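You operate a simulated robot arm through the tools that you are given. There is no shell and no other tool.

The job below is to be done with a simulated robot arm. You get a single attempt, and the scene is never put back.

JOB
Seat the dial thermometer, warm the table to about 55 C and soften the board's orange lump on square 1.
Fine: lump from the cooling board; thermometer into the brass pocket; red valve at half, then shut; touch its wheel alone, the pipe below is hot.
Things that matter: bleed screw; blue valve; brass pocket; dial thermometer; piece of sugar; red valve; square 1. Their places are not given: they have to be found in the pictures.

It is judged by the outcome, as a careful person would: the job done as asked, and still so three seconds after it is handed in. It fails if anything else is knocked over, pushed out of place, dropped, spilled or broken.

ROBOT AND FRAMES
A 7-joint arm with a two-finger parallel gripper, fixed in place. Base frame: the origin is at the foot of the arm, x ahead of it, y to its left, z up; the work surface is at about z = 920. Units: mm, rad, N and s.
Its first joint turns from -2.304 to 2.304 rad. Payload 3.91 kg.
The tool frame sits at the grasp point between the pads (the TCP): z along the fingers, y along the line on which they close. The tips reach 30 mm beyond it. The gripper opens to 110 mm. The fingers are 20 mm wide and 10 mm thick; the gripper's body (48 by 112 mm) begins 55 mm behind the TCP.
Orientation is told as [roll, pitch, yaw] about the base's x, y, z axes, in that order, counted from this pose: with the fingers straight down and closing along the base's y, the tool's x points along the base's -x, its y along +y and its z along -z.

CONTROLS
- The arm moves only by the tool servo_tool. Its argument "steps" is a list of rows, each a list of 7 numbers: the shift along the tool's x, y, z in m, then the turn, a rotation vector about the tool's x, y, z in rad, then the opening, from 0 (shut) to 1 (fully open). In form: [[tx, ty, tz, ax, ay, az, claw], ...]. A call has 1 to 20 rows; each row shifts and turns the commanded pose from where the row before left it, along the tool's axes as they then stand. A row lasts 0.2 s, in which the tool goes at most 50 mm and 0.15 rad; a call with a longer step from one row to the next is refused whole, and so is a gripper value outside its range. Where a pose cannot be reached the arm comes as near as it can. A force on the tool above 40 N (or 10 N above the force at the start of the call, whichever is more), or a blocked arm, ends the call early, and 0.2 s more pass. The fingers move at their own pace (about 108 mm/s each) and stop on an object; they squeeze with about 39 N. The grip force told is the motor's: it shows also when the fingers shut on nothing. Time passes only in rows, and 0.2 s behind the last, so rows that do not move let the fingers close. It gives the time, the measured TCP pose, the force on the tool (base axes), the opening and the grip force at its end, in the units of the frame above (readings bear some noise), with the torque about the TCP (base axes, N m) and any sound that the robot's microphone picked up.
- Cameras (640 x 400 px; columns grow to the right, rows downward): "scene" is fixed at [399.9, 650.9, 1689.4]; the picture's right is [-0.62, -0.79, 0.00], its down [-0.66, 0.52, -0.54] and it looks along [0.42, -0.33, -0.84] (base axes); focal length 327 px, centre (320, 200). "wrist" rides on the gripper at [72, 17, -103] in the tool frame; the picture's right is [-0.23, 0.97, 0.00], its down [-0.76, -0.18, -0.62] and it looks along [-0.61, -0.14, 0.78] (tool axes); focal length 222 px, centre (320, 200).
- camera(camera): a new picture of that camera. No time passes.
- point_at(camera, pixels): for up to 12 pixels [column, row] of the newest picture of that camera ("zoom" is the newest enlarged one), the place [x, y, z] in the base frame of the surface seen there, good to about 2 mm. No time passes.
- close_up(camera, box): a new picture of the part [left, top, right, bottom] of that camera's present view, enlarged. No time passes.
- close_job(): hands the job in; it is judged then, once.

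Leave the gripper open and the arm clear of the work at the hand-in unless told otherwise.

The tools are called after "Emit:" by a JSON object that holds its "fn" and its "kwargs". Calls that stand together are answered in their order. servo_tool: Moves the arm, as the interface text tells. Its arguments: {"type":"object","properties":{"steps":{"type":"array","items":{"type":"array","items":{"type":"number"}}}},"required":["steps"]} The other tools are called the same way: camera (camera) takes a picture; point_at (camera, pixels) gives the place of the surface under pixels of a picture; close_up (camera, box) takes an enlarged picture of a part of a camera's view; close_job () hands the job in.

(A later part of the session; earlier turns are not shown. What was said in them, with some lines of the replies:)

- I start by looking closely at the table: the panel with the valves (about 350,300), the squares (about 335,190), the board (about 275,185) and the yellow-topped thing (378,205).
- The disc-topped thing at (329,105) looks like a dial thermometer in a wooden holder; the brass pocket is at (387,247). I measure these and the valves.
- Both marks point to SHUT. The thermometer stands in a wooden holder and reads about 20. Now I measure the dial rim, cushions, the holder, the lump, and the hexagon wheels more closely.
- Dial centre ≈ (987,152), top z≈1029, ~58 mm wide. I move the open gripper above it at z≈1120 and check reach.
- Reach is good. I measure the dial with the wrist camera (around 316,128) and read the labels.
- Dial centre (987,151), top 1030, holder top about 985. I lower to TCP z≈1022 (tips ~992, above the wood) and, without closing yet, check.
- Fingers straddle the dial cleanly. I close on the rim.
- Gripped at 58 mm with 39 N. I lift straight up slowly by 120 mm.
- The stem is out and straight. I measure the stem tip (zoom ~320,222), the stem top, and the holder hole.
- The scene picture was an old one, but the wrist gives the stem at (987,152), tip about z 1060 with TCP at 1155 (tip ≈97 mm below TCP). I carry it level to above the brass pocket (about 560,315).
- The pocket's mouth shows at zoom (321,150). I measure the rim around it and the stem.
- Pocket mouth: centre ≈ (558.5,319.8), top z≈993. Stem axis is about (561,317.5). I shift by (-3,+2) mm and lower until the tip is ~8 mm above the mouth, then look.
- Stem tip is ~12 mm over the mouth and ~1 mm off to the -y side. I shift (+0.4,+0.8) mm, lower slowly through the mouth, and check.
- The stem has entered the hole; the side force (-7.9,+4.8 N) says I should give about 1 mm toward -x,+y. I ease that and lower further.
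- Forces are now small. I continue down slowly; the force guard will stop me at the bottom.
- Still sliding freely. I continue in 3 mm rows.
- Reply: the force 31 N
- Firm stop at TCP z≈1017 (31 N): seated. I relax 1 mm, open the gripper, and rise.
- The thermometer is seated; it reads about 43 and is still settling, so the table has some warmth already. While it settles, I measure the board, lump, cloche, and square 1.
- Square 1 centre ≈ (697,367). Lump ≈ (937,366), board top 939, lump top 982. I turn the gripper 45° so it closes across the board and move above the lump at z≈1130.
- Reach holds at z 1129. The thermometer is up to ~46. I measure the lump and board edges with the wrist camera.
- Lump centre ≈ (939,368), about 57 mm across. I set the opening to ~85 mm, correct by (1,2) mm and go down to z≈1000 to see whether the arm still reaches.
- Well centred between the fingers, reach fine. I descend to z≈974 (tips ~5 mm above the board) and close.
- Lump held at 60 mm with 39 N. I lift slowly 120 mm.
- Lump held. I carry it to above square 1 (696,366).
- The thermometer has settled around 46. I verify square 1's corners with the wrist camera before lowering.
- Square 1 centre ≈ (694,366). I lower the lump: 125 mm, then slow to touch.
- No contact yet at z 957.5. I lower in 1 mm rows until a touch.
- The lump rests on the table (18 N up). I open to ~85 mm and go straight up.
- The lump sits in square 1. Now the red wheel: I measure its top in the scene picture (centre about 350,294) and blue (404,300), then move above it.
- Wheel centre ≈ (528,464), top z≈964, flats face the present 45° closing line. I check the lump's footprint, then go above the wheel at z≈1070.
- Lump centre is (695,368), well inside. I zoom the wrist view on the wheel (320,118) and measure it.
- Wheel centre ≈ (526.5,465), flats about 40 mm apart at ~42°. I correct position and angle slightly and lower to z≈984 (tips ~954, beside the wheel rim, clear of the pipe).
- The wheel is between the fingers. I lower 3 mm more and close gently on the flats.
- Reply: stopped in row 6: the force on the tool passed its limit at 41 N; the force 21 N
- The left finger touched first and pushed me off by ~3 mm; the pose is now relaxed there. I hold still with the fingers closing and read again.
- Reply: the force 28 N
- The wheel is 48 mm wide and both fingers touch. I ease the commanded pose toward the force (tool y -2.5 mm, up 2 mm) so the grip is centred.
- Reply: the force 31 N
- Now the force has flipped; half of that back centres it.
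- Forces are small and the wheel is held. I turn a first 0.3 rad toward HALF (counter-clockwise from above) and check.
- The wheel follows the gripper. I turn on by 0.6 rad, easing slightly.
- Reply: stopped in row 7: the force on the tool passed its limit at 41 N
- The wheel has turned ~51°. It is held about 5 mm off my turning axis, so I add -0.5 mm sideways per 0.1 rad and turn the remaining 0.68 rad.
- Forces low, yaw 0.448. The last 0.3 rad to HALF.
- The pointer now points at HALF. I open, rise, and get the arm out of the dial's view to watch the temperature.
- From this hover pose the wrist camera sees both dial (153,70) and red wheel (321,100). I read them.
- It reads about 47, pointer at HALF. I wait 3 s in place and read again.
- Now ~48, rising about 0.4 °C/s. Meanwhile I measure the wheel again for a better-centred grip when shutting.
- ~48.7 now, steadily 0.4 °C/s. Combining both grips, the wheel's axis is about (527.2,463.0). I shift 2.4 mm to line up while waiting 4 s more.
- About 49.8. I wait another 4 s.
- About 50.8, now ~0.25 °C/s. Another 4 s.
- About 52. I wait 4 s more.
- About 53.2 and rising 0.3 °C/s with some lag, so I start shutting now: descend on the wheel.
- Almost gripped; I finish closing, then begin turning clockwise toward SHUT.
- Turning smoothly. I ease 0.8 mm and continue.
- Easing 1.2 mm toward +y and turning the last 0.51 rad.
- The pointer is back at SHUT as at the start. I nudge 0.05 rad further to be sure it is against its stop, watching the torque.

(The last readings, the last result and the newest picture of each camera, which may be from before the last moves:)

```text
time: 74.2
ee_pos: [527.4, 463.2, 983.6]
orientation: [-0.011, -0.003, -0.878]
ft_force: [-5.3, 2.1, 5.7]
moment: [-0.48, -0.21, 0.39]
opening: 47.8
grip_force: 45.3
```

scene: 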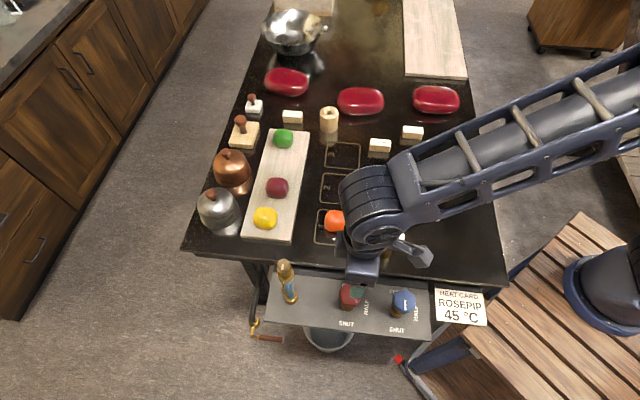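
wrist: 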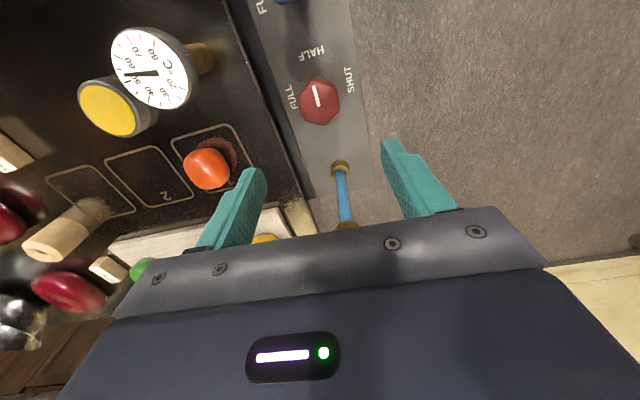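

Torque rose to 0.39 N m: against its stop. I relax by 0.03 rad, open, and rise.

Emit:
{"fn": "servo_tool", "kwargs": {"steps": [[0, 0, 0, 0, 0, -0.03, 0.38], [0, 0, 0, 0, 0, 0, 0.55], [0, 0, 0, 0, 0, 0, 0.72], [0, 0, -0.02, 0, 0, 0, 0.72], [0, 0, -0.04, 0, 0, 0, 0.72], [0, 0, -0.045, 0, 0, 0, 0.72], [0, 0, -0.045, 0, 0, 0, 0.72], [0, 0, 0, 0, 0, 0, 0.72]]}}

Emit:
{"fn": "camera", "kwargs": {"camera": "wrist"}}

Emit:
{"fn": "camera", "kwargs": {"camera": "scene"}}

Emit:
{"fn": "close_up", "kwargs": {"camera": "wrist", "box": [260, 30, 380, 150]}}

```text
time: 76.0
ee_pos: [528.1, 464.1, 1133.1]
orientation: [-0.009, -0.002, -0.847]
ft_force: [-0.8, 0.0, 1.1]
moment: [-0.03, 0.0, -0.01]
opening: 79.2
grip_force: 0.2
```

```text
taken
```

wrist: 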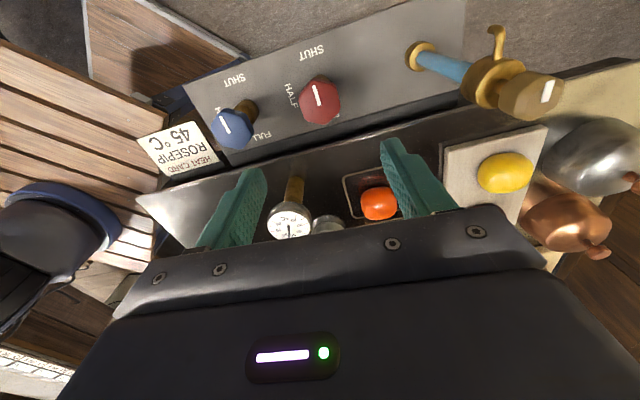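

```text
taken
```

scene: 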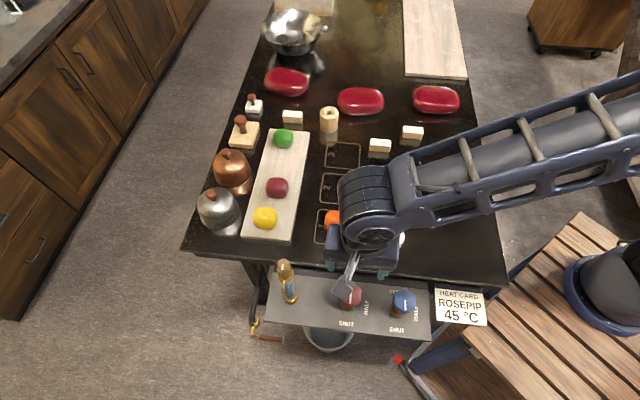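

```text
3.33 times, centred on (320, 90) of wrist
```

zoom: 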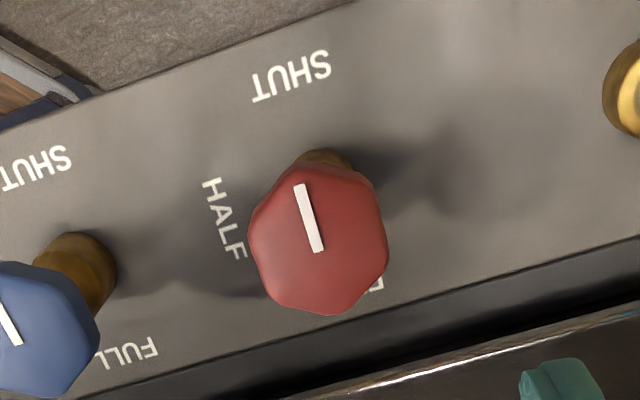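

The red valve is shut, its line parallel to the blue one. I read the dial (290,222) and look at the lump (378,203).

Emit:
{"fn": "close_up", "kwargs": {"camera": "wrist", "box": [255, 190, 325, 245]}}

Emit:
{"fn": "close_up", "kwargs": {"camera": "wrist", "box": [340, 170, 420, 230]}}

```text
7.27 times, centred on (290, 218) of wrist
```

zoom: 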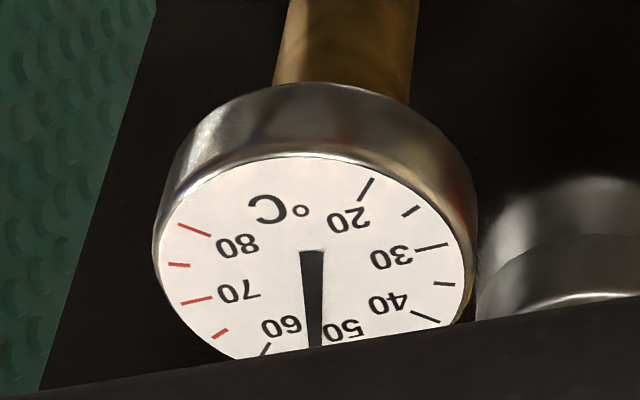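

```text
6.67 times, centred on (380, 200) of wrist
```

zoom: 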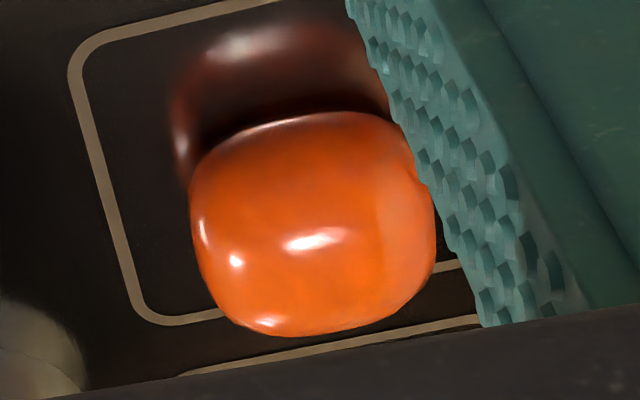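

Dial near 55. I retreat up and to the right, behind the dial, so the scene camera can watch both dial and lump.

Emit:
{"fn": "servo_tool", "kwargs": {"steps": [[0, 0, -0.04, 0, 0, 0, 0.72], [0, 0, -0.04, 0, 0, 0, 0.72], [-0.0322, -0.024, -0.005, 0, 0, 0, 0.72], [-0.0322, -0.024, -0.005, 0, 0, 0, 0.72], [-0.0322, -0.024, -0.005, 0, 0, 0, 0.72], [-0.0322, -0.024, -0.005, 0, 0, 0, 0.72], [-0.0322, -0.024, -0.005, 0, 0, 0, 0.72], [-0.0322, -0.024, -0.005, 0, 0, 0, 0.72], [-0.0322, -0.024, -0.005, 0, 0, 0, 0.72], [-0.0322, -0.024, -0.005, 0, 0, 0, 0.72], [-0.0322, -0.024, -0.005, 0, 0, 0, 0.72], [0, 0, 0, 0, 0, 0, 0.72]]}}

Emit:
{"fn": "camera", "kwargs": {"camera": "scene"}}

Emit:
{"fn": "close_up", "kwargs": {"camera": "scene", "box": [360, 205, 420, 265]}}

Emit:
{"fn": "close_up", "kwargs": {"camera": "scene", "box": [300, 190, 380, 260]}}

```text
time: 78.7
ee_pos: [559.0, 104.3, 1261.9]
orientation: [-0.007, -0.003, -0.847]
ft_force: [0.5, -0.1, 0.1]
moment: [-0.02, 0.01, -0.02]
opening: 78.9
grip_force: 0.0
```

```text
taken
```

scene: 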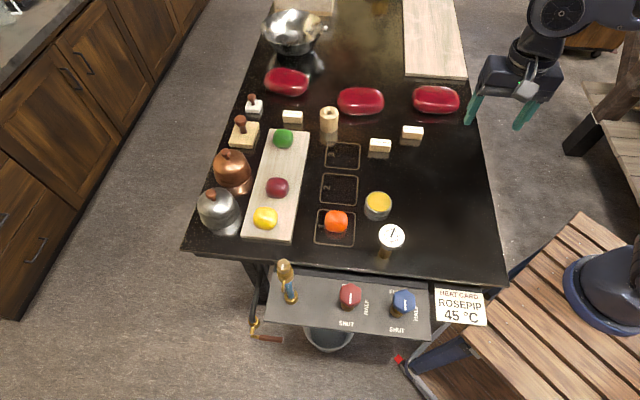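

```text
6.67 times, centred on (390, 235) of scene
```

zoom: 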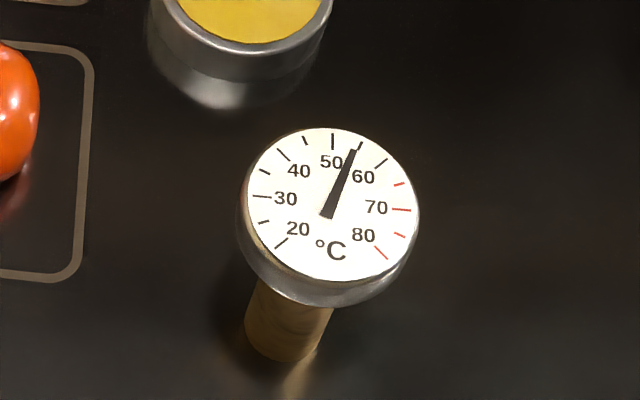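

```text
5.71 times, centred on (340, 225) of scene
```

zoom: 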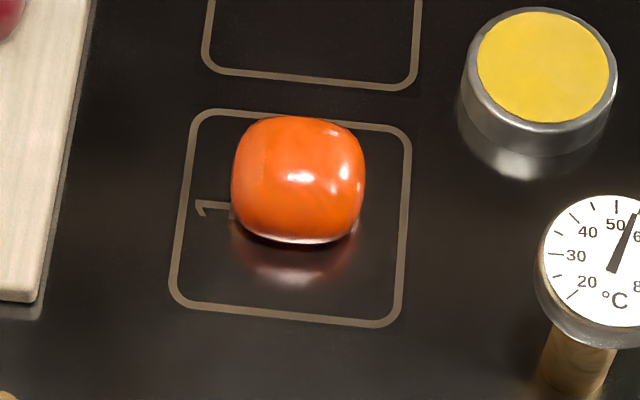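

Dial ≈ 54.5 °C, the lump not yet visibly sagged. I wait ~8 s and look again.

Emit:
{"fn": "servo_tool", "kwargs": {"steps": [[0, 0, 0, 0, 0, 0, 1], [0, 0, 0, 0, 0, 0, 1], [0, 0, 0, 0, 0, 0, 1], [0, 0, 0, 0, 0, 0, 1], [0, 0, 0, 0, 0, 0, 1], [0, 0, 0, 0, 0, 0, 1], [0, 0, 0, 0, 0, 0, 1], [0, 0, 0, 0, 0, 0, 1], [0, 0, 0, 0, 0, 0, 1], [0, 0, 0, 0, 0, 0, 1], [0, 0, 0, 0, 0, 0, 1], [0, 0, 0, 0, 0, 0, 1], [0, 0, 0, 0, 0, 0, 1], [0, 0, 0, 0, 0, 0, 1], [0, 0, 0, 0, 0, 0, 1], [0, 0, 0, 0, 0, 0, 1], [0, 0, 0, 0, 0, 0, 1], [0, 0, 0, 0, 0, 0, 1], [0, 0, 0, 0, 0, 0, 1], [0, 0, 0, 0, 0, 0, 1]]}}

Emit:
{"fn": "close_up", "kwargs": {"camera": "scene", "box": [360, 205, 420, 265]}}

Emit:
{"fn": "servo_tool", "kwargs": {"steps": [[0, 0, 0, 0, 0, 0, 1], [0, 0, 0, 0, 0, 0, 1], [0, 0, 0, 0, 0, 0, 1], [0, 0, 0, 0, 0, 0, 1], [0, 0, 0, 0, 0, 0, 1], [0, 0, 0, 0, 0, 0, 1], [0, 0, 0, 0, 0, 0, 1], [0, 0, 0, 0, 0, 0, 1], [0, 0, 0, 0, 0, 0, 1], [0, 0, 0, 0, 0, 0, 1], [0, 0, 0, 0, 0, 0, 1], [0, 0, 0, 0, 0, 0, 1], [0, 0, 0, 0, 0, 0, 1], [0, 0, 0, 0, 0, 0, 1], [0, 0, 0, 0, 0, 0, 1], [0, 0, 0, 0, 0, 0, 1], [0, 0, 0, 0, 0, 0, 1], [0, 0, 0, 0, 0, 0, 1], [0, 0, 0, 0, 0, 0, 1], [0, 0, 0, 0, 0, 0, 1]]}}

Emit:
{"fn": "close_up", "kwargs": {"camera": "scene", "box": [360, 205, 420, 265]}}

Emit:
{"fn": "close_up", "kwargs": {"camera": "scene", "box": [300, 190, 380, 260]}}

```text
time: 82.8
ee_pos: [558.8, 104.9, 1262.0]
orientation: [-0.009, -0.002, -0.846]
ft_force: [-0.1, 1.3, 0.3]
moment: [0.01, 0.0, 0.01]
opening: 110.1
grip_force: 0.1
```

```text
6.67 times, centred on (390, 235) of scene
```

zoom: 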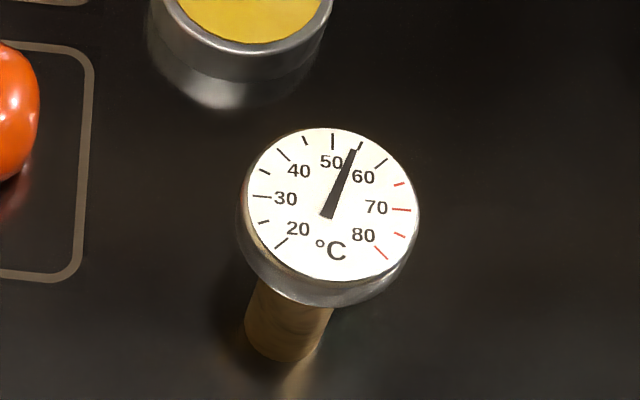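

```text
time: 87.0
ee_pos: [557.6, 106.1, 1260.2]
orientation: [-0.009, -0.001, -0.848]
ft_force: [0.2, 0.0, -0.2]
moment: [0.02, -0.01, 0.02]
opening: 109.9
grip_force: 0.1
```

```text
6.67 times, centred on (390, 235) of scene
```

zoom: 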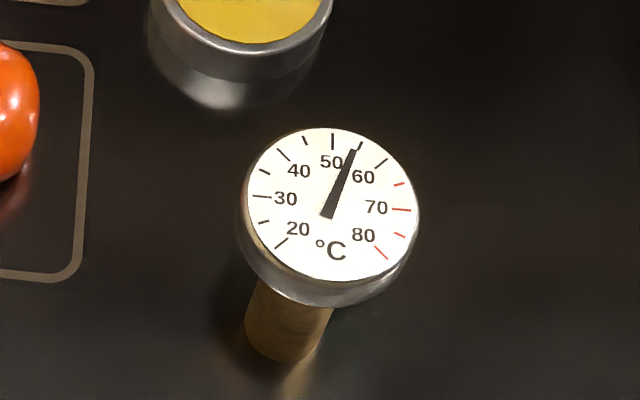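

```text
5.71 times, centred on (340, 225) of scene
```

zoom: 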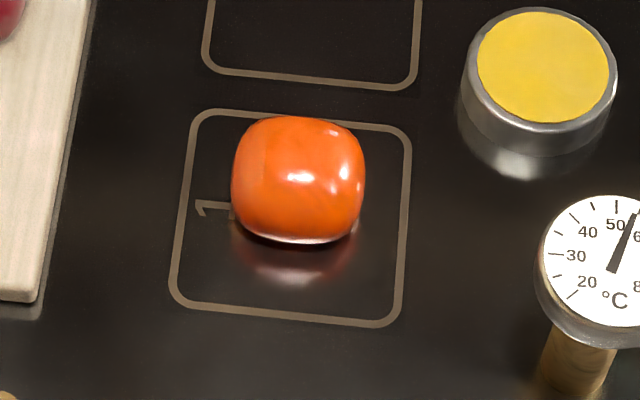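

The table holds steady at ~54.5–55. The lump's shape hasn't changed yet; it needs time to warm through. I wait more.

Emit:
{"fn": "servo_tool", "kwargs": {"steps": [[0, 0, 0, 0, 0, 0, 1], [0, 0, 0, 0, 0, 0, 1], [0, 0, 0, 0, 0, 0, 1], [0, 0, 0, 0, 0, 0, 1], [0, 0, 0, 0, 0, 0, 1], [0, 0, 0, 0, 0, 0, 1], [0, 0, 0, 0, 0, 0, 1], [0, 0, 0, 0, 0, 0, 1], [0, 0, 0, 0, 0, 0, 1], [0, 0, 0, 0, 0, 0, 1], [0, 0, 0, 0, 0, 0, 1], [0, 0, 0, 0, 0, 0, 1], [0, 0, 0, 0, 0, 0, 1], [0, 0, 0, 0, 0, 0, 1], [0, 0, 0, 0, 0, 0, 1], [0, 0, 0, 0, 0, 0, 1], [0, 0, 0, 0, 0, 0, 1], [0, 0, 0, 0, 0, 0, 1], [0, 0, 0, 0, 0, 0, 1], [0, 0, 0, 0, 0, 0, 1]]}}

Emit:
{"fn": "servo_tool", "kwargs": {"steps": [[0, 0, 0, 0, 0, 0, 1], [0, 0, 0, 0, 0, 0, 1], [0, 0, 0, 0, 0, 0, 1], [0, 0, 0, 0, 0, 0, 1], [0, 0, 0, 0, 0, 0, 1], [0, 0, 0, 0, 0, 0, 1], [0, 0, 0, 0, 0, 0, 1], [0, 0, 0, 0, 0, 0, 1], [0, 0, 0, 0, 0, 0, 1], [0, 0, 0, 0, 0, 0, 1], [0, 0, 0, 0, 0, 0, 1], [0, 0, 0, 0, 0, 0, 1], [0, 0, 0, 0, 0, 0, 1], [0, 0, 0, 0, 0, 0, 1], [0, 0, 0, 0, 0, 0, 1], [0, 0, 0, 0, 0, 0, 1], [0, 0, 0, 0, 0, 0, 1], [0, 0, 0, 0, 0, 0, 1], [0, 0, 0, 0, 0, 0, 1], [0, 0, 0, 0, 0, 0, 1]]}}

Emit:
{"fn": "close_up", "kwargs": {"camera": "scene", "box": [360, 205, 420, 265]}}

Emit:
{"fn": "close_up", "kwargs": {"camera": "scene", "box": [300, 190, 380, 260]}}

```text
time: 91.2
ee_pos: [558.4, 106.0, 1261.0]
orientation: [-0.009, -0.003, -0.846]
ft_force: [0.2, -0.1, -0.2]
moment: [0.0, -0.02, 0.04]
opening: 110.2
grip_force: 0.0
```

```text
time: 95.5
ee_pos: [558.9, 104.6, 1260.7]
orientation: [-0.007, -0.002, -0.847]
ft_force: [0.5, 0.2, -0.4]
moment: [0.01, 0.0, 0.0]
opening: 109.9
grip_force: 0.0
```

```text
6.67 times, centred on (390, 235) of scene
```

zoom: 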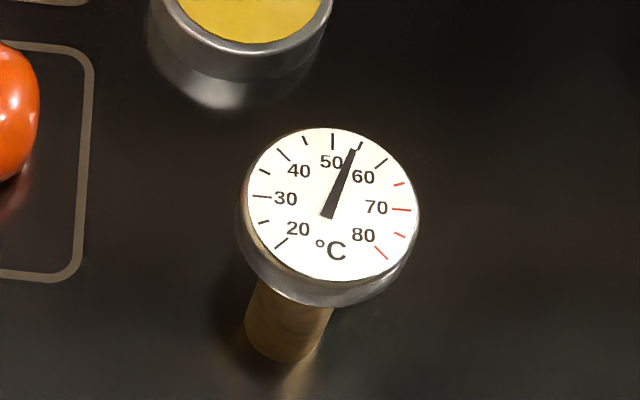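

```text
5.71 times, centred on (340, 225) of scene
```

zoom: 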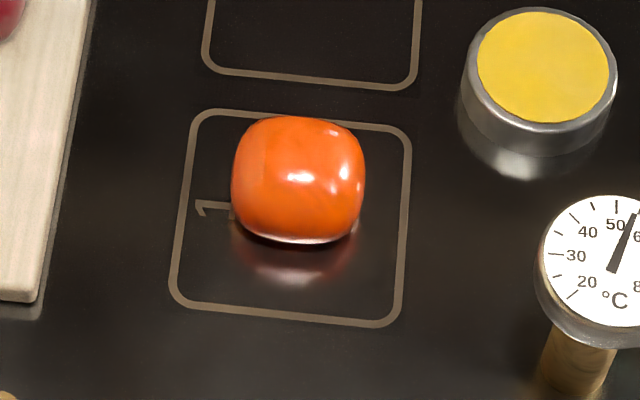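

The table is steady. I check the lump's height (was ~43–44 mm, top z≈964) and the sight glass.

Emit:
{"fn": "camera", "kwargs": {"camera": "scene"}}

Emit:
{"fn": "point_at", "kwargs": {"camera": "scene", "pixels": [[336, 213], [336, 218], [336, 223], [326, 220], [347, 220], [336, 230]]}}

Emit:
{"fn": "close_up", "kwargs": {"camera": "scene", "box": [265, 250, 305, 310]}}

Emit:
{"fn": "close_up", "kwargs": {"camera": "scene", "box": [315, 200, 355, 245]}}

Emit:
{"fn": "close_up", "kwargs": {"camera": "scene", "box": [245, 120, 305, 240]}}

```text
taken
```

scene: 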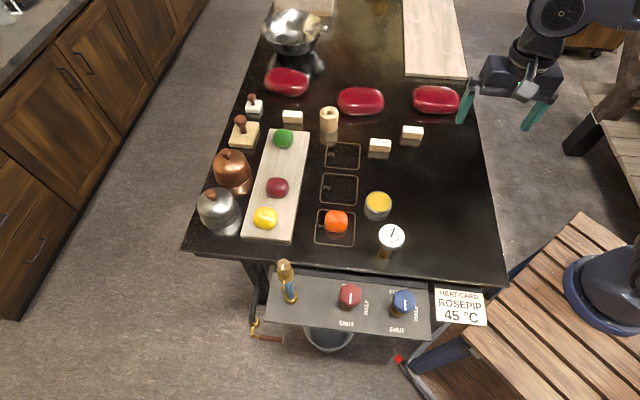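

```text
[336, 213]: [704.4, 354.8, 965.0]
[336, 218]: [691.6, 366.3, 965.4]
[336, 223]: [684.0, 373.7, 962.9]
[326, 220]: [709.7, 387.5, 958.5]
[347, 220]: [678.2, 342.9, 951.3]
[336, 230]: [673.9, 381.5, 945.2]
```

```text
6.67 times, centred on (285, 280) of scene
```

zoom: 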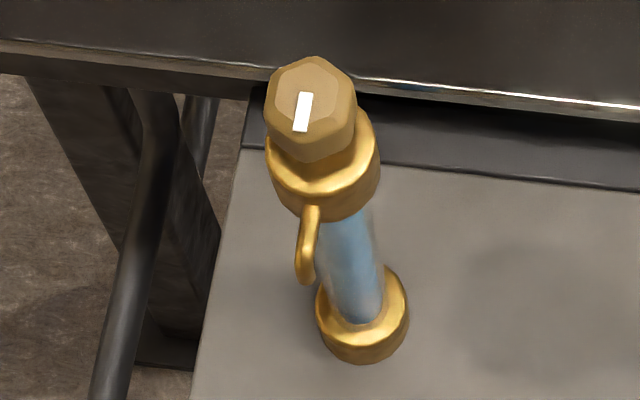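

```text
8.89 times, centred on (335, 222) of scene
```

zoom: 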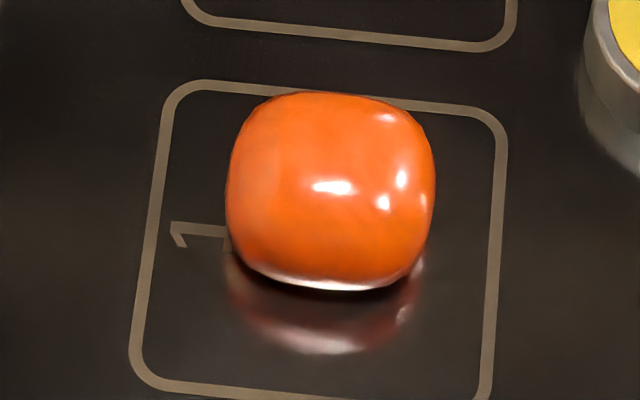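

```text
3.33 times, centred on (275, 180) of scene
```

zoom: 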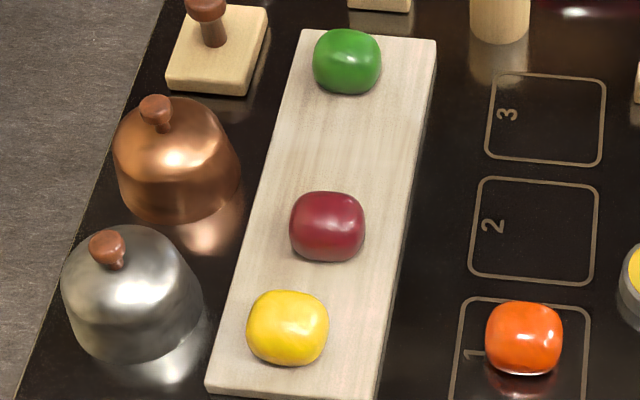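

Nothing wrong: valve shut, glass full, lump height still 44 mm. I keep waiting in longer stretches.

Emit:
{"fn": "servo_tool", "kwargs": {"steps": [[0, 0, 0, 0, 0, 0, 1], [0, 0, 0, 0, 0, 0, 1], [0, 0, 0, 0, 0, 0, 1], [0, 0, 0, 0, 0, 0, 1], [0, 0, 0, 0, 0, 0, 1], [0, 0, 0, 0, 0, 0, 1], [0, 0, 0, 0, 0, 0, 1], [0, 0, 0, 0, 0, 0, 1], [0, 0, 0, 0, 0, 0, 1], [0, 0, 0, 0, 0, 0, 1], [0, 0, 0, 0, 0, 0, 1], [0, 0, 0, 0, 0, 0, 1], [0, 0, 0, 0, 0, 0, 1], [0, 0, 0, 0, 0, 0, 1], [0, 0, 0, 0, 0, 0, 1], [0, 0, 0, 0, 0, 0, 1], [0, 0, 0, 0, 0, 0, 1], [0, 0, 0, 0, 0, 0, 1], [0, 0, 0, 0, 0, 0, 1], [0, 0, 0, 0, 0, 0, 1]]}}

Emit:
{"fn": "servo_tool", "kwargs": {"steps": [[0, 0, 0, 0, 0, 0, 1], [0, 0, 0, 0, 0, 0, 1], [0, 0, 0, 0, 0, 0, 1], [0, 0, 0, 0, 0, 0, 1], [0, 0, 0, 0, 0, 0, 1], [0, 0, 0, 0, 0, 0, 1], [0, 0, 0, 0, 0, 0, 1], [0, 0, 0, 0, 0, 0, 1], [0, 0, 0, 0, 0, 0, 1], [0, 0, 0, 0, 0, 0, 1], [0, 0, 0, 0, 0, 0, 1], [0, 0, 0, 0, 0, 0, 1], [0, 0, 0, 0, 0, 0, 1], [0, 0, 0, 0, 0, 0, 1], [0, 0, 0, 0, 0, 0, 1], [0, 0, 0, 0, 0, 0, 1], [0, 0, 0, 0, 0, 0, 1], [0, 0, 0, 0, 0, 0, 1], [0, 0, 0, 0, 0, 0, 1], [0, 0, 0, 0, 0, 0, 1]]}}

Emit:
{"fn": "servo_tool", "kwargs": {"steps": [[0, 0, 0, 0, 0, 0, 1], [0, 0, 0, 0, 0, 0, 1], [0, 0, 0, 0, 0, 0, 1], [0, 0, 0, 0, 0, 0, 1], [0, 0, 0, 0, 0, 0, 1], [0, 0, 0, 0, 0, 0, 1], [0, 0, 0, 0, 0, 0, 1], [0, 0, 0, 0, 0, 0, 1], [0, 0, 0, 0, 0, 0, 1], [0, 0, 0, 0, 0, 0, 1], [0, 0, 0, 0, 0, 0, 1], [0, 0, 0, 0, 0, 0, 1], [0, 0, 0, 0, 0, 0, 1], [0, 0, 0, 0, 0, 0, 1], [0, 0, 0, 0, 0, 0, 1], [0, 0, 0, 0, 0, 0, 1], [0, 0, 0, 0, 0, 0, 1], [0, 0, 0, 0, 0, 0, 1], [0, 0, 0, 0, 0, 0, 1], [0, 0, 0, 0, 0, 0, 1]]}}

Emit:
{"fn": "close_up", "kwargs": {"camera": "scene", "box": [360, 205, 420, 265]}}

Emit:
{"fn": "close_up", "kwargs": {"camera": "scene", "box": [315, 200, 355, 245]}}

```text
time: 99.7
ee_pos: [559.4, 105.2, 1262.1]
orientation: [-0.009, -0.002, -0.848]
ft_force: [1.0, -0.2, -0.4]
moment: [0.02, -0.02, 0.03]
opening: 110.0
grip_force: 0.0
```

```text
time: 103.8
ee_pos: [559.5, 105.3, 1262.6]
orientation: [-0.009, -0.001, -0.848]
ft_force: [0.6, 0.1, 0.7]
moment: [0.01, 0.01, 0.03]
opening: 110.3
grip_force: 0.0
```

```text
time: 108.0
ee_pos: [559.2, 104.4, 1261.9]
orientation: [-0.009, -0.002, -0.846]
ft_force: [-0.3, -0.1, 0.5]
moment: [0.02, 0.01, -0.02]
opening: 109.9
grip_force: 0.1
```

```text
6.67 times, centred on (390, 235) of scene
```

zoom: 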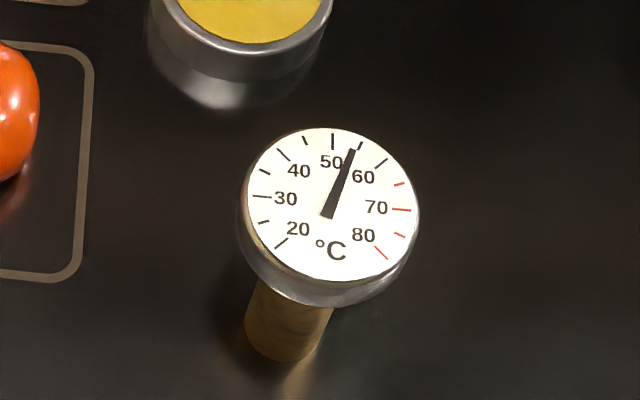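

```text
8.89 times, centred on (335, 222) of scene
```

zoom: 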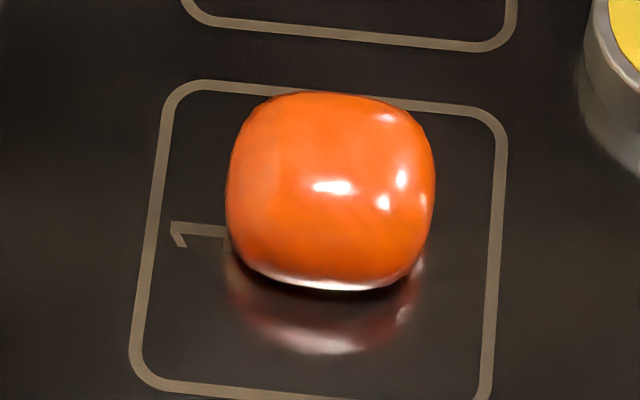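

No visible change, table still ~54.5. I keep the piece warming and check periodically.

Emit:
{"fn": "servo_tool", "kwargs": {"steps": [[0, 0, 0, 0, 0, 0, 1], [0, 0, 0, 0, 0, 0, 1], [0, 0, 0, 0, 0, 0, 1], [0, 0, 0, 0, 0, 0, 1], [0, 0, 0, 0, 0, 0, 1], [0, 0, 0, 0, 0, 0, 1], [0, 0, 0, 0, 0, 0, 1], [0, 0, 0, 0, 0, 0, 1], [0, 0, 0, 0, 0, 0, 1], [0, 0, 0, 0, 0, 0, 1], [0, 0, 0, 0, 0, 0, 1], [0, 0, 0, 0, 0, 0, 1], [0, 0, 0, 0, 0, 0, 1], [0, 0, 0, 0, 0, 0, 1], [0, 0, 0, 0, 0, 0, 1], [0, 0, 0, 0, 0, 0, 1], [0, 0, 0, 0, 0, 0, 1], [0, 0, 0, 0, 0, 0, 1], [0, 0, 0, 0, 0, 0, 1], [0, 0, 0, 0, 0, 0, 1]]}}

Emit:
{"fn": "servo_tool", "kwargs": {"steps": [[0, 0, 0, 0, 0, 0, 1], [0, 0, 0, 0, 0, 0, 1], [0, 0, 0, 0, 0, 0, 1], [0, 0, 0, 0, 0, 0, 1], [0, 0, 0, 0, 0, 0, 1], [0, 0, 0, 0, 0, 0, 1], [0, 0, 0, 0, 0, 0, 1], [0, 0, 0, 0, 0, 0, 1], [0, 0, 0, 0, 0, 0, 1], [0, 0, 0, 0, 0, 0, 1], [0, 0, 0, 0, 0, 0, 1], [0, 0, 0, 0, 0, 0, 1], [0, 0, 0, 0, 0, 0, 1], [0, 0, 0, 0, 0, 0, 1], [0, 0, 0, 0, 0, 0, 1], [0, 0, 0, 0, 0, 0, 1], [0, 0, 0, 0, 0, 0, 1], [0, 0, 0, 0, 0, 0, 1], [0, 0, 0, 0, 0, 0, 1], [0, 0, 0, 0, 0, 0, 1]]}}

Emit:
{"fn": "servo_tool", "kwargs": {"steps": [[0, 0, 0, 0, 0, 0, 1], [0, 0, 0, 0, 0, 0, 1], [0, 0, 0, 0, 0, 0, 1], [0, 0, 0, 0, 0, 0, 1], [0, 0, 0, 0, 0, 0, 1], [0, 0, 0, 0, 0, 0, 1], [0, 0, 0, 0, 0, 0, 1], [0, 0, 0, 0, 0, 0, 1], [0, 0, 0, 0, 0, 0, 1], [0, 0, 0, 0, 0, 0, 1], [0, 0, 0, 0, 0, 0, 1], [0, 0, 0, 0, 0, 0, 1], [0, 0, 0, 0, 0, 0, 1], [0, 0, 0, 0, 0, 0, 1], [0, 0, 0, 0, 0, 0, 1], [0, 0, 0, 0, 0, 0, 1], [0, 0, 0, 0, 0, 0, 1], [0, 0, 0, 0, 0, 0, 1], [0, 0, 0, 0, 0, 0, 1], [0, 0, 0, 0, 0, 0, 1]]}}

Emit:
{"fn": "servo_tool", "kwargs": {"steps": [[0, 0, 0, 0, 0, 0, 1], [0, 0, 0, 0, 0, 0, 1], [0, 0, 0, 0, 0, 0, 1], [0, 0, 0, 0, 0, 0, 1], [0, 0, 0, 0, 0, 0, 1], [0, 0, 0, 0, 0, 0, 1], [0, 0, 0, 0, 0, 0, 1], [0, 0, 0, 0, 0, 0, 1], [0, 0, 0, 0, 0, 0, 1], [0, 0, 0, 0, 0, 0, 1], [0, 0, 0, 0, 0, 0, 1], [0, 0, 0, 0, 0, 0, 1], [0, 0, 0, 0, 0, 0, 1], [0, 0, 0, 0, 0, 0, 1], [0, 0, 0, 0, 0, 0, 1], [0, 0, 0, 0, 0, 0, 1], [0, 0, 0, 0, 0, 0, 1], [0, 0, 0, 0, 0, 0, 1], [0, 0, 0, 0, 0, 0, 1], [0, 0, 0, 0, 0, 0, 1]]}}

Emit:
{"fn": "close_up", "kwargs": {"camera": "scene", "box": [360, 205, 420, 265]}}

Emit:
{"fn": "close_up", "kwargs": {"camera": "scene", "box": [315, 200, 355, 245]}}

```text
time: 112.2
ee_pos: [559.3, 104.9, 1262.0]
orientation: [-0.01, -0.002, -0.847]
ft_force: [-0.5, 0.7, 0.7]
moment: [0.0, 0.01, -0.02]
opening: 110.0
grip_force: 0.2
```

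```text
time: 116.5
ee_pos: [559.3, 104.6, 1261.3]
orientation: [-0.01, -0.001, -0.847]
ft_force: [0.2, -0.4, -0.1]
moment: [-0.01, -0.01, -0.04]
opening: 110.2
grip_force: 0.1
```

```text
time: 120.7
ee_pos: [559.9, 105.7, 1262.4]
orientation: [-0.009, -0.001, -0.848]
ft_force: [0.0, 0.9, 0.3]
moment: [0.0, 0.02, -0.02]
opening: 109.7
grip_force: 0.1
```

```text
time: 124.8
ee_pos: [559.7, 105.8, 1261.5]
orientation: [-0.008, -0.001, -0.847]
ft_force: [-0.1, -0.3, 0.2]
moment: [0.0, -0.06, 0.02]
opening: 109.9
grip_force: 0.1
```

```text
6.67 times, centred on (390, 235) of scene
```

zoom: 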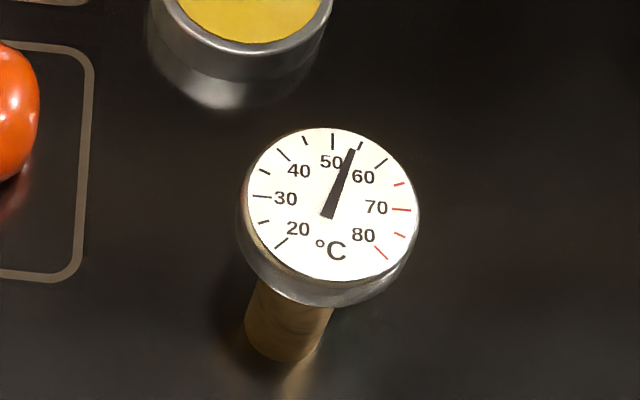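

```text
8.89 times, centred on (335, 222) of scene
```

zoom: 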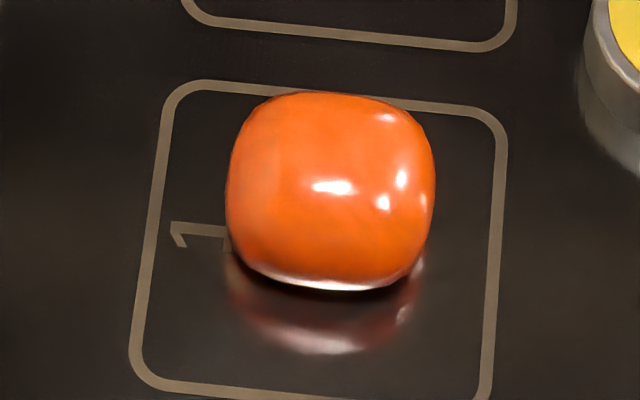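

Still steady. I give it more time, then look closer with the wrist camera.

Emit:
{"fn": "servo_tool", "kwargs": {"steps": [[0, 0, 0, 0, 0, 0, 1], [0, 0, 0, 0, 0, 0, 1], [0, 0, 0, 0, 0, 0, 1], [0, 0, 0, 0, 0, 0, 1], [0, 0, 0, 0, 0, 0, 1], [0, 0, 0, 0, 0, 0, 1], [0, 0, 0, 0, 0, 0, 1], [0, 0, 0, 0, 0, 0, 1], [0, 0, 0, 0, 0, 0, 1], [0, 0, 0, 0, 0, 0, 1], [0, 0, 0, 0, 0, 0, 1], [0, 0, 0, 0, 0, 0, 1], [0, 0, 0, 0, 0, 0, 1], [0, 0, 0, 0, 0, 0, 1], [0, 0, 0, 0, 0, 0, 1], [0, 0, 0, 0, 0, 0, 1], [0, 0, 0, 0, 0, 0, 1], [0, 0, 0, 0, 0, 0, 1], [0, 0, 0, 0, 0, 0, 1], [0, 0, 0, 0, 0, 0, 1]]}}

Emit:
{"fn": "servo_tool", "kwargs": {"steps": [[0, 0, 0, 0, 0, 0, 1], [0, 0, 0, 0, 0, 0, 1], [0, 0, 0, 0, 0, 0, 1], [0, 0, 0, 0, 0, 0, 1], [0, 0, 0, 0, 0, 0, 1], [0, 0, 0, 0, 0, 0, 1], [0, 0, 0, 0, 0, 0, 1], [0, 0, 0, 0, 0, 0, 1], [0, 0, 0, 0, 0, 0, 1], [0, 0, 0, 0, 0, 0, 1], [0, 0, 0, 0, 0, 0, 1], [0, 0, 0, 0, 0, 0, 1], [0, 0, 0, 0, 0, 0, 1], [0, 0, 0, 0, 0, 0, 1], [0, 0, 0, 0, 0, 0, 1], [0, 0, 0, 0, 0, 0, 1], [0, 0, 0, 0, 0, 0, 1], [0, 0, 0, 0, 0, 0, 1], [0, 0, 0, 0, 0, 0, 1], [0, 0, 0, 0, 0, 0, 1]]}}

Emit:
{"fn": "servo_tool", "kwargs": {"steps": [[0, 0, 0, 0, 0, 0, 1], [0, 0, 0, 0, 0, 0, 1], [0, 0, 0, 0, 0, 0, 1], [0, 0, 0, 0, 0, 0, 1], [0, 0, 0, 0, 0, 0, 1], [0, 0, 0, 0, 0, 0, 1], [0, 0, 0, 0, 0, 0, 1], [0, 0, 0, 0, 0, 0, 1], [0, 0, 0, 0, 0, 0, 1], [0, 0, 0, 0, 0, 0, 1], [0, 0, 0, 0, 0, 0, 1], [0, 0, 0, 0, 0, 0, 1], [0, 0, 0, 0, 0, 0, 1], [0, 0, 0, 0, 0, 0, 1], [0, 0, 0, 0, 0, 0, 1], [0, 0, 0, 0, 0, 0, 1], [0, 0, 0, 0, 0, 0, 1], [0, 0, 0, 0, 0, 0, 1], [0, 0, 0, 0, 0, 0, 1], [0, 0, 0, 0, 0, 0, 1]]}}

Emit:
{"fn": "servo_tool", "kwargs": {"steps": [[0, 0, 0, 0, 0, 0, 1], [0, 0, 0, 0, 0, 0, 1], [0, 0, 0, 0, 0, 0, 1], [0, 0, 0, 0, 0, 0, 1], [0, 0, 0, 0, 0, 0, 1], [0, 0, 0, 0, 0, 0, 1], [0, 0, 0, 0, 0, 0, 1], [0, 0, 0, 0, 0, 0, 1], [0, 0, 0, 0, 0, 0, 1], [0, 0, 0, 0, 0, 0, 1], [0, 0, 0, 0, 0, 0, 1], [0, 0, 0, 0, 0, 0, 1], [0, 0, 0, 0, 0, 0, 1], [0, 0, 0, 0, 0, 0, 1], [0, 0, 0, 0, 0, 0, 1], [0, 0, 0, 0, 0, 0, 1], [0, 0, 0, 0, 0, 0, 1], [0, 0, 0, 0, 0, 0, 1], [0, 0, 0, 0, 0, 0, 1], [0, 0, 0, 0, 0, 0, 1]]}}

Emit:
{"fn": "close_up", "kwargs": {"camera": "scene", "box": [360, 205, 420, 265]}}

Emit:
{"fn": "close_up", "kwargs": {"camera": "scene", "box": [315, 200, 355, 245]}}

```text
time: 129.1
ee_pos: [558.9, 104.8, 1261.6]
orientation: [-0.008, -0.001, -0.845]
ft_force: [0.8, -0.6, -0.2]
moment: [0.01, 0.04, 0.01]
opening: 109.7
grip_force: 0.1
```

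```text
time: 133.2
ee_pos: [558.5, 105.4, 1261.5]
orientation: [-0.009, -0.002, -0.846]
ft_force: [-0.1, 0.0, -0.3]
moment: [0.02, 0.01, -0.02]
opening: 109.9
grip_force: 0.0
```

```text
time: 137.4
ee_pos: [558.5, 105.2, 1259.9]
orientation: [-0.009, -0.002, -0.847]
ft_force: [0.2, -0.5, 0.4]
moment: [-0.01, 0.0, 0.0]
opening: 109.9
grip_force: 0.1
```

```text
time: 141.7
ee_pos: [559.2, 105.9, 1262.0]
orientation: [-0.008, -0.003, -0.848]
ft_force: [0.4, -0.4, -0.8]
moment: [0.0, 0.0, 0.01]
opening: 110.2
grip_force: 0.0
```

```text
6.67 times, centred on (390, 235) of scene
```

zoom: 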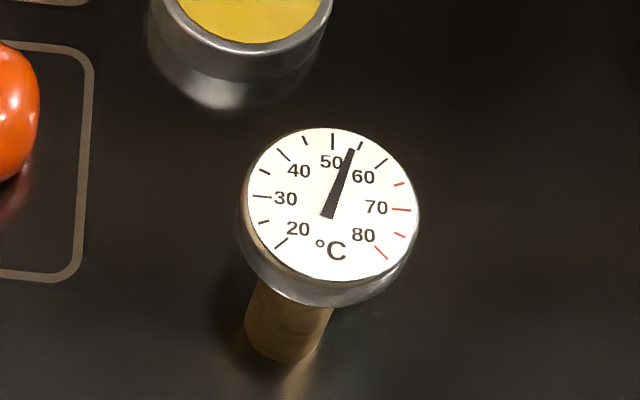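

```text
8.89 times, centred on (335, 222) of scene
```

zoom: 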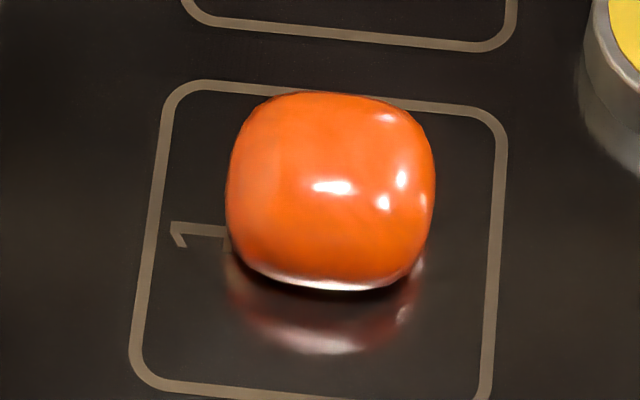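

Comparing gloss: at t=35 the orange highlights were dull; now they look sharp. I compare with a cold lump on the board at the same magnification.

Emit:
{"fn": "close_up", "kwargs": {"camera": "scene", "box": [245, 195, 285, 240]}}

Emit:
{"fn": "close_up", "kwargs": {"camera": "scene", "box": [257, 165, 297, 210]}}

Emit:
{"fn": "close_up", "kwargs": {"camera": "scene", "box": [300, 190, 420, 270]}}

Emit:
{"fn": "point_at", "kwargs": {"camera": "scene", "pixels": [[336, 213], [336, 218], [336, 223]]}}

```text
8.89 times, centred on (265, 218) of scene
```

zoom: 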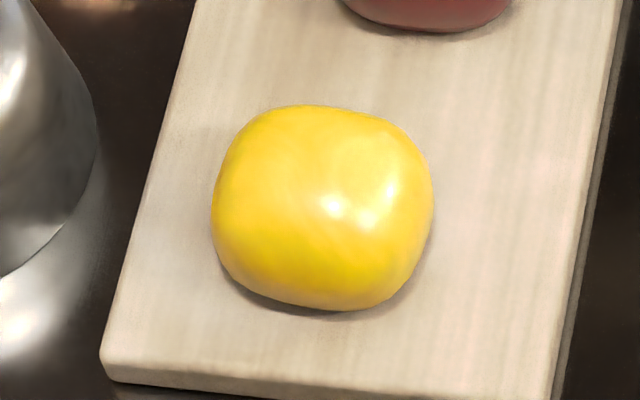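

```text
8.89 times, centred on (277, 188) of scene
```

zoom: 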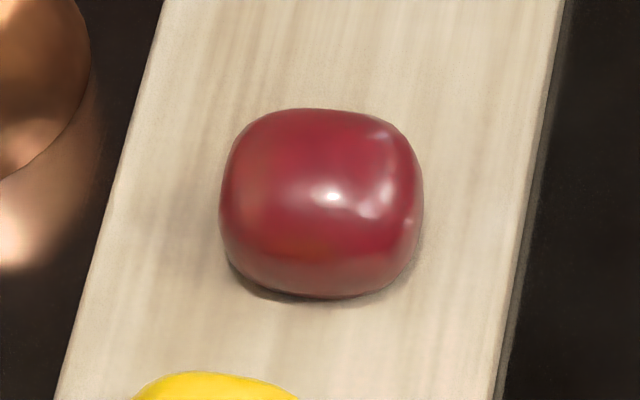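

```text
5.00 times, centred on (360, 230) of scene
```

zoom: 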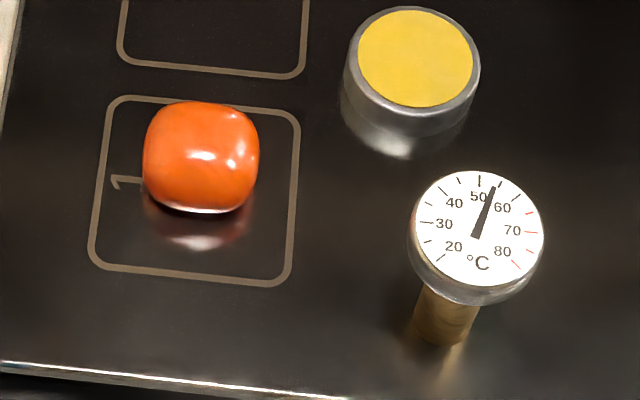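

```text
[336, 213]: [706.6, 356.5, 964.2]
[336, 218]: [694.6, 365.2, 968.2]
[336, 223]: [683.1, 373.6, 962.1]
```

The cold lumps on the board have dull, blurred highlights. The orange one now shows sharp, wet-looking ones, where at t=35 it was dull like them, so it has softened. It keeps its shape inside square 1. The dial reads about 54–55 °C and the thermometer is seated. One last look at the panel and the whole scene before handing in.

Emit:
{"fn": "camera", "kwargs": {"camera": "scene"}}

Emit:
{"fn": "close_up", "kwargs": {"camera": "scene", "box": [260, 250, 440, 350]}}

```text
taken
```

scene: 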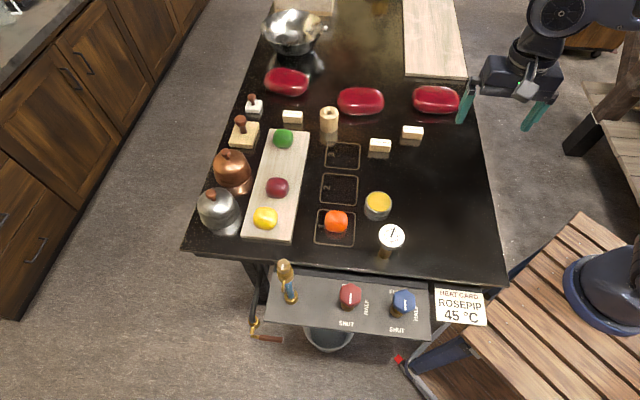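

```text
3.56 times, centred on (350, 300) of scene
```

zoom: 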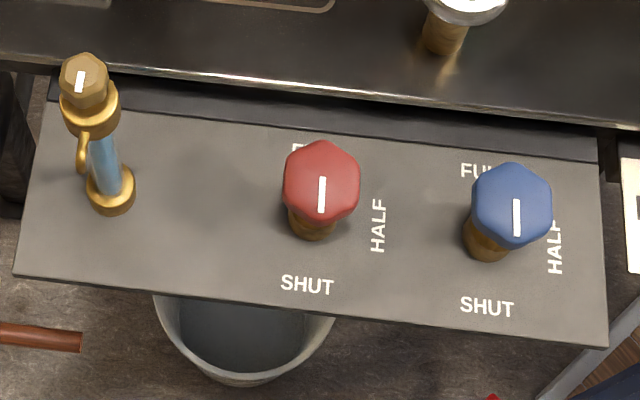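

The red and blue valves both point to SHUT, the bleed screw is untouched, and everything else is in place. The arm is clear with the gripper open. I hand in.

Emit:
{"fn": "close_job", "kwargs": {}}

```text
The job is handed in.
```

I've handed the job in. The thermometer is seated, the table is at about 54–55 °C, and the orange lump is on square 1. I believe it has softened, but I judged that by eye.

- **Thermometer:** It went from its wooden holder into the brass pocket, down to a firm stop. The dial read about 46 °C once it had settled, before I opened the valve.
- **Heat:** I turned the red valve to half, let the table warm, then shut it against its stop. I only gripped the wheel. The dial stayed around 54–55 °C for the last minute or so.
- **Lump:** It came off the cooling board and sits near the middle of square 1. It had about a minute at 54–55 °C. Its highlights went from dull to sharp, while the cold lumps on the board still look dull. Its height did not change, about 44 mm, and I did not squeeze it to check.
- **Everything else:** The blue valve and bleed screw were not touched, and nothing was knocked or moved. The arm is clear with the gripper open.

The heat card on the panel says 45 °C for Rosepip. I followed your 55 °C instead.
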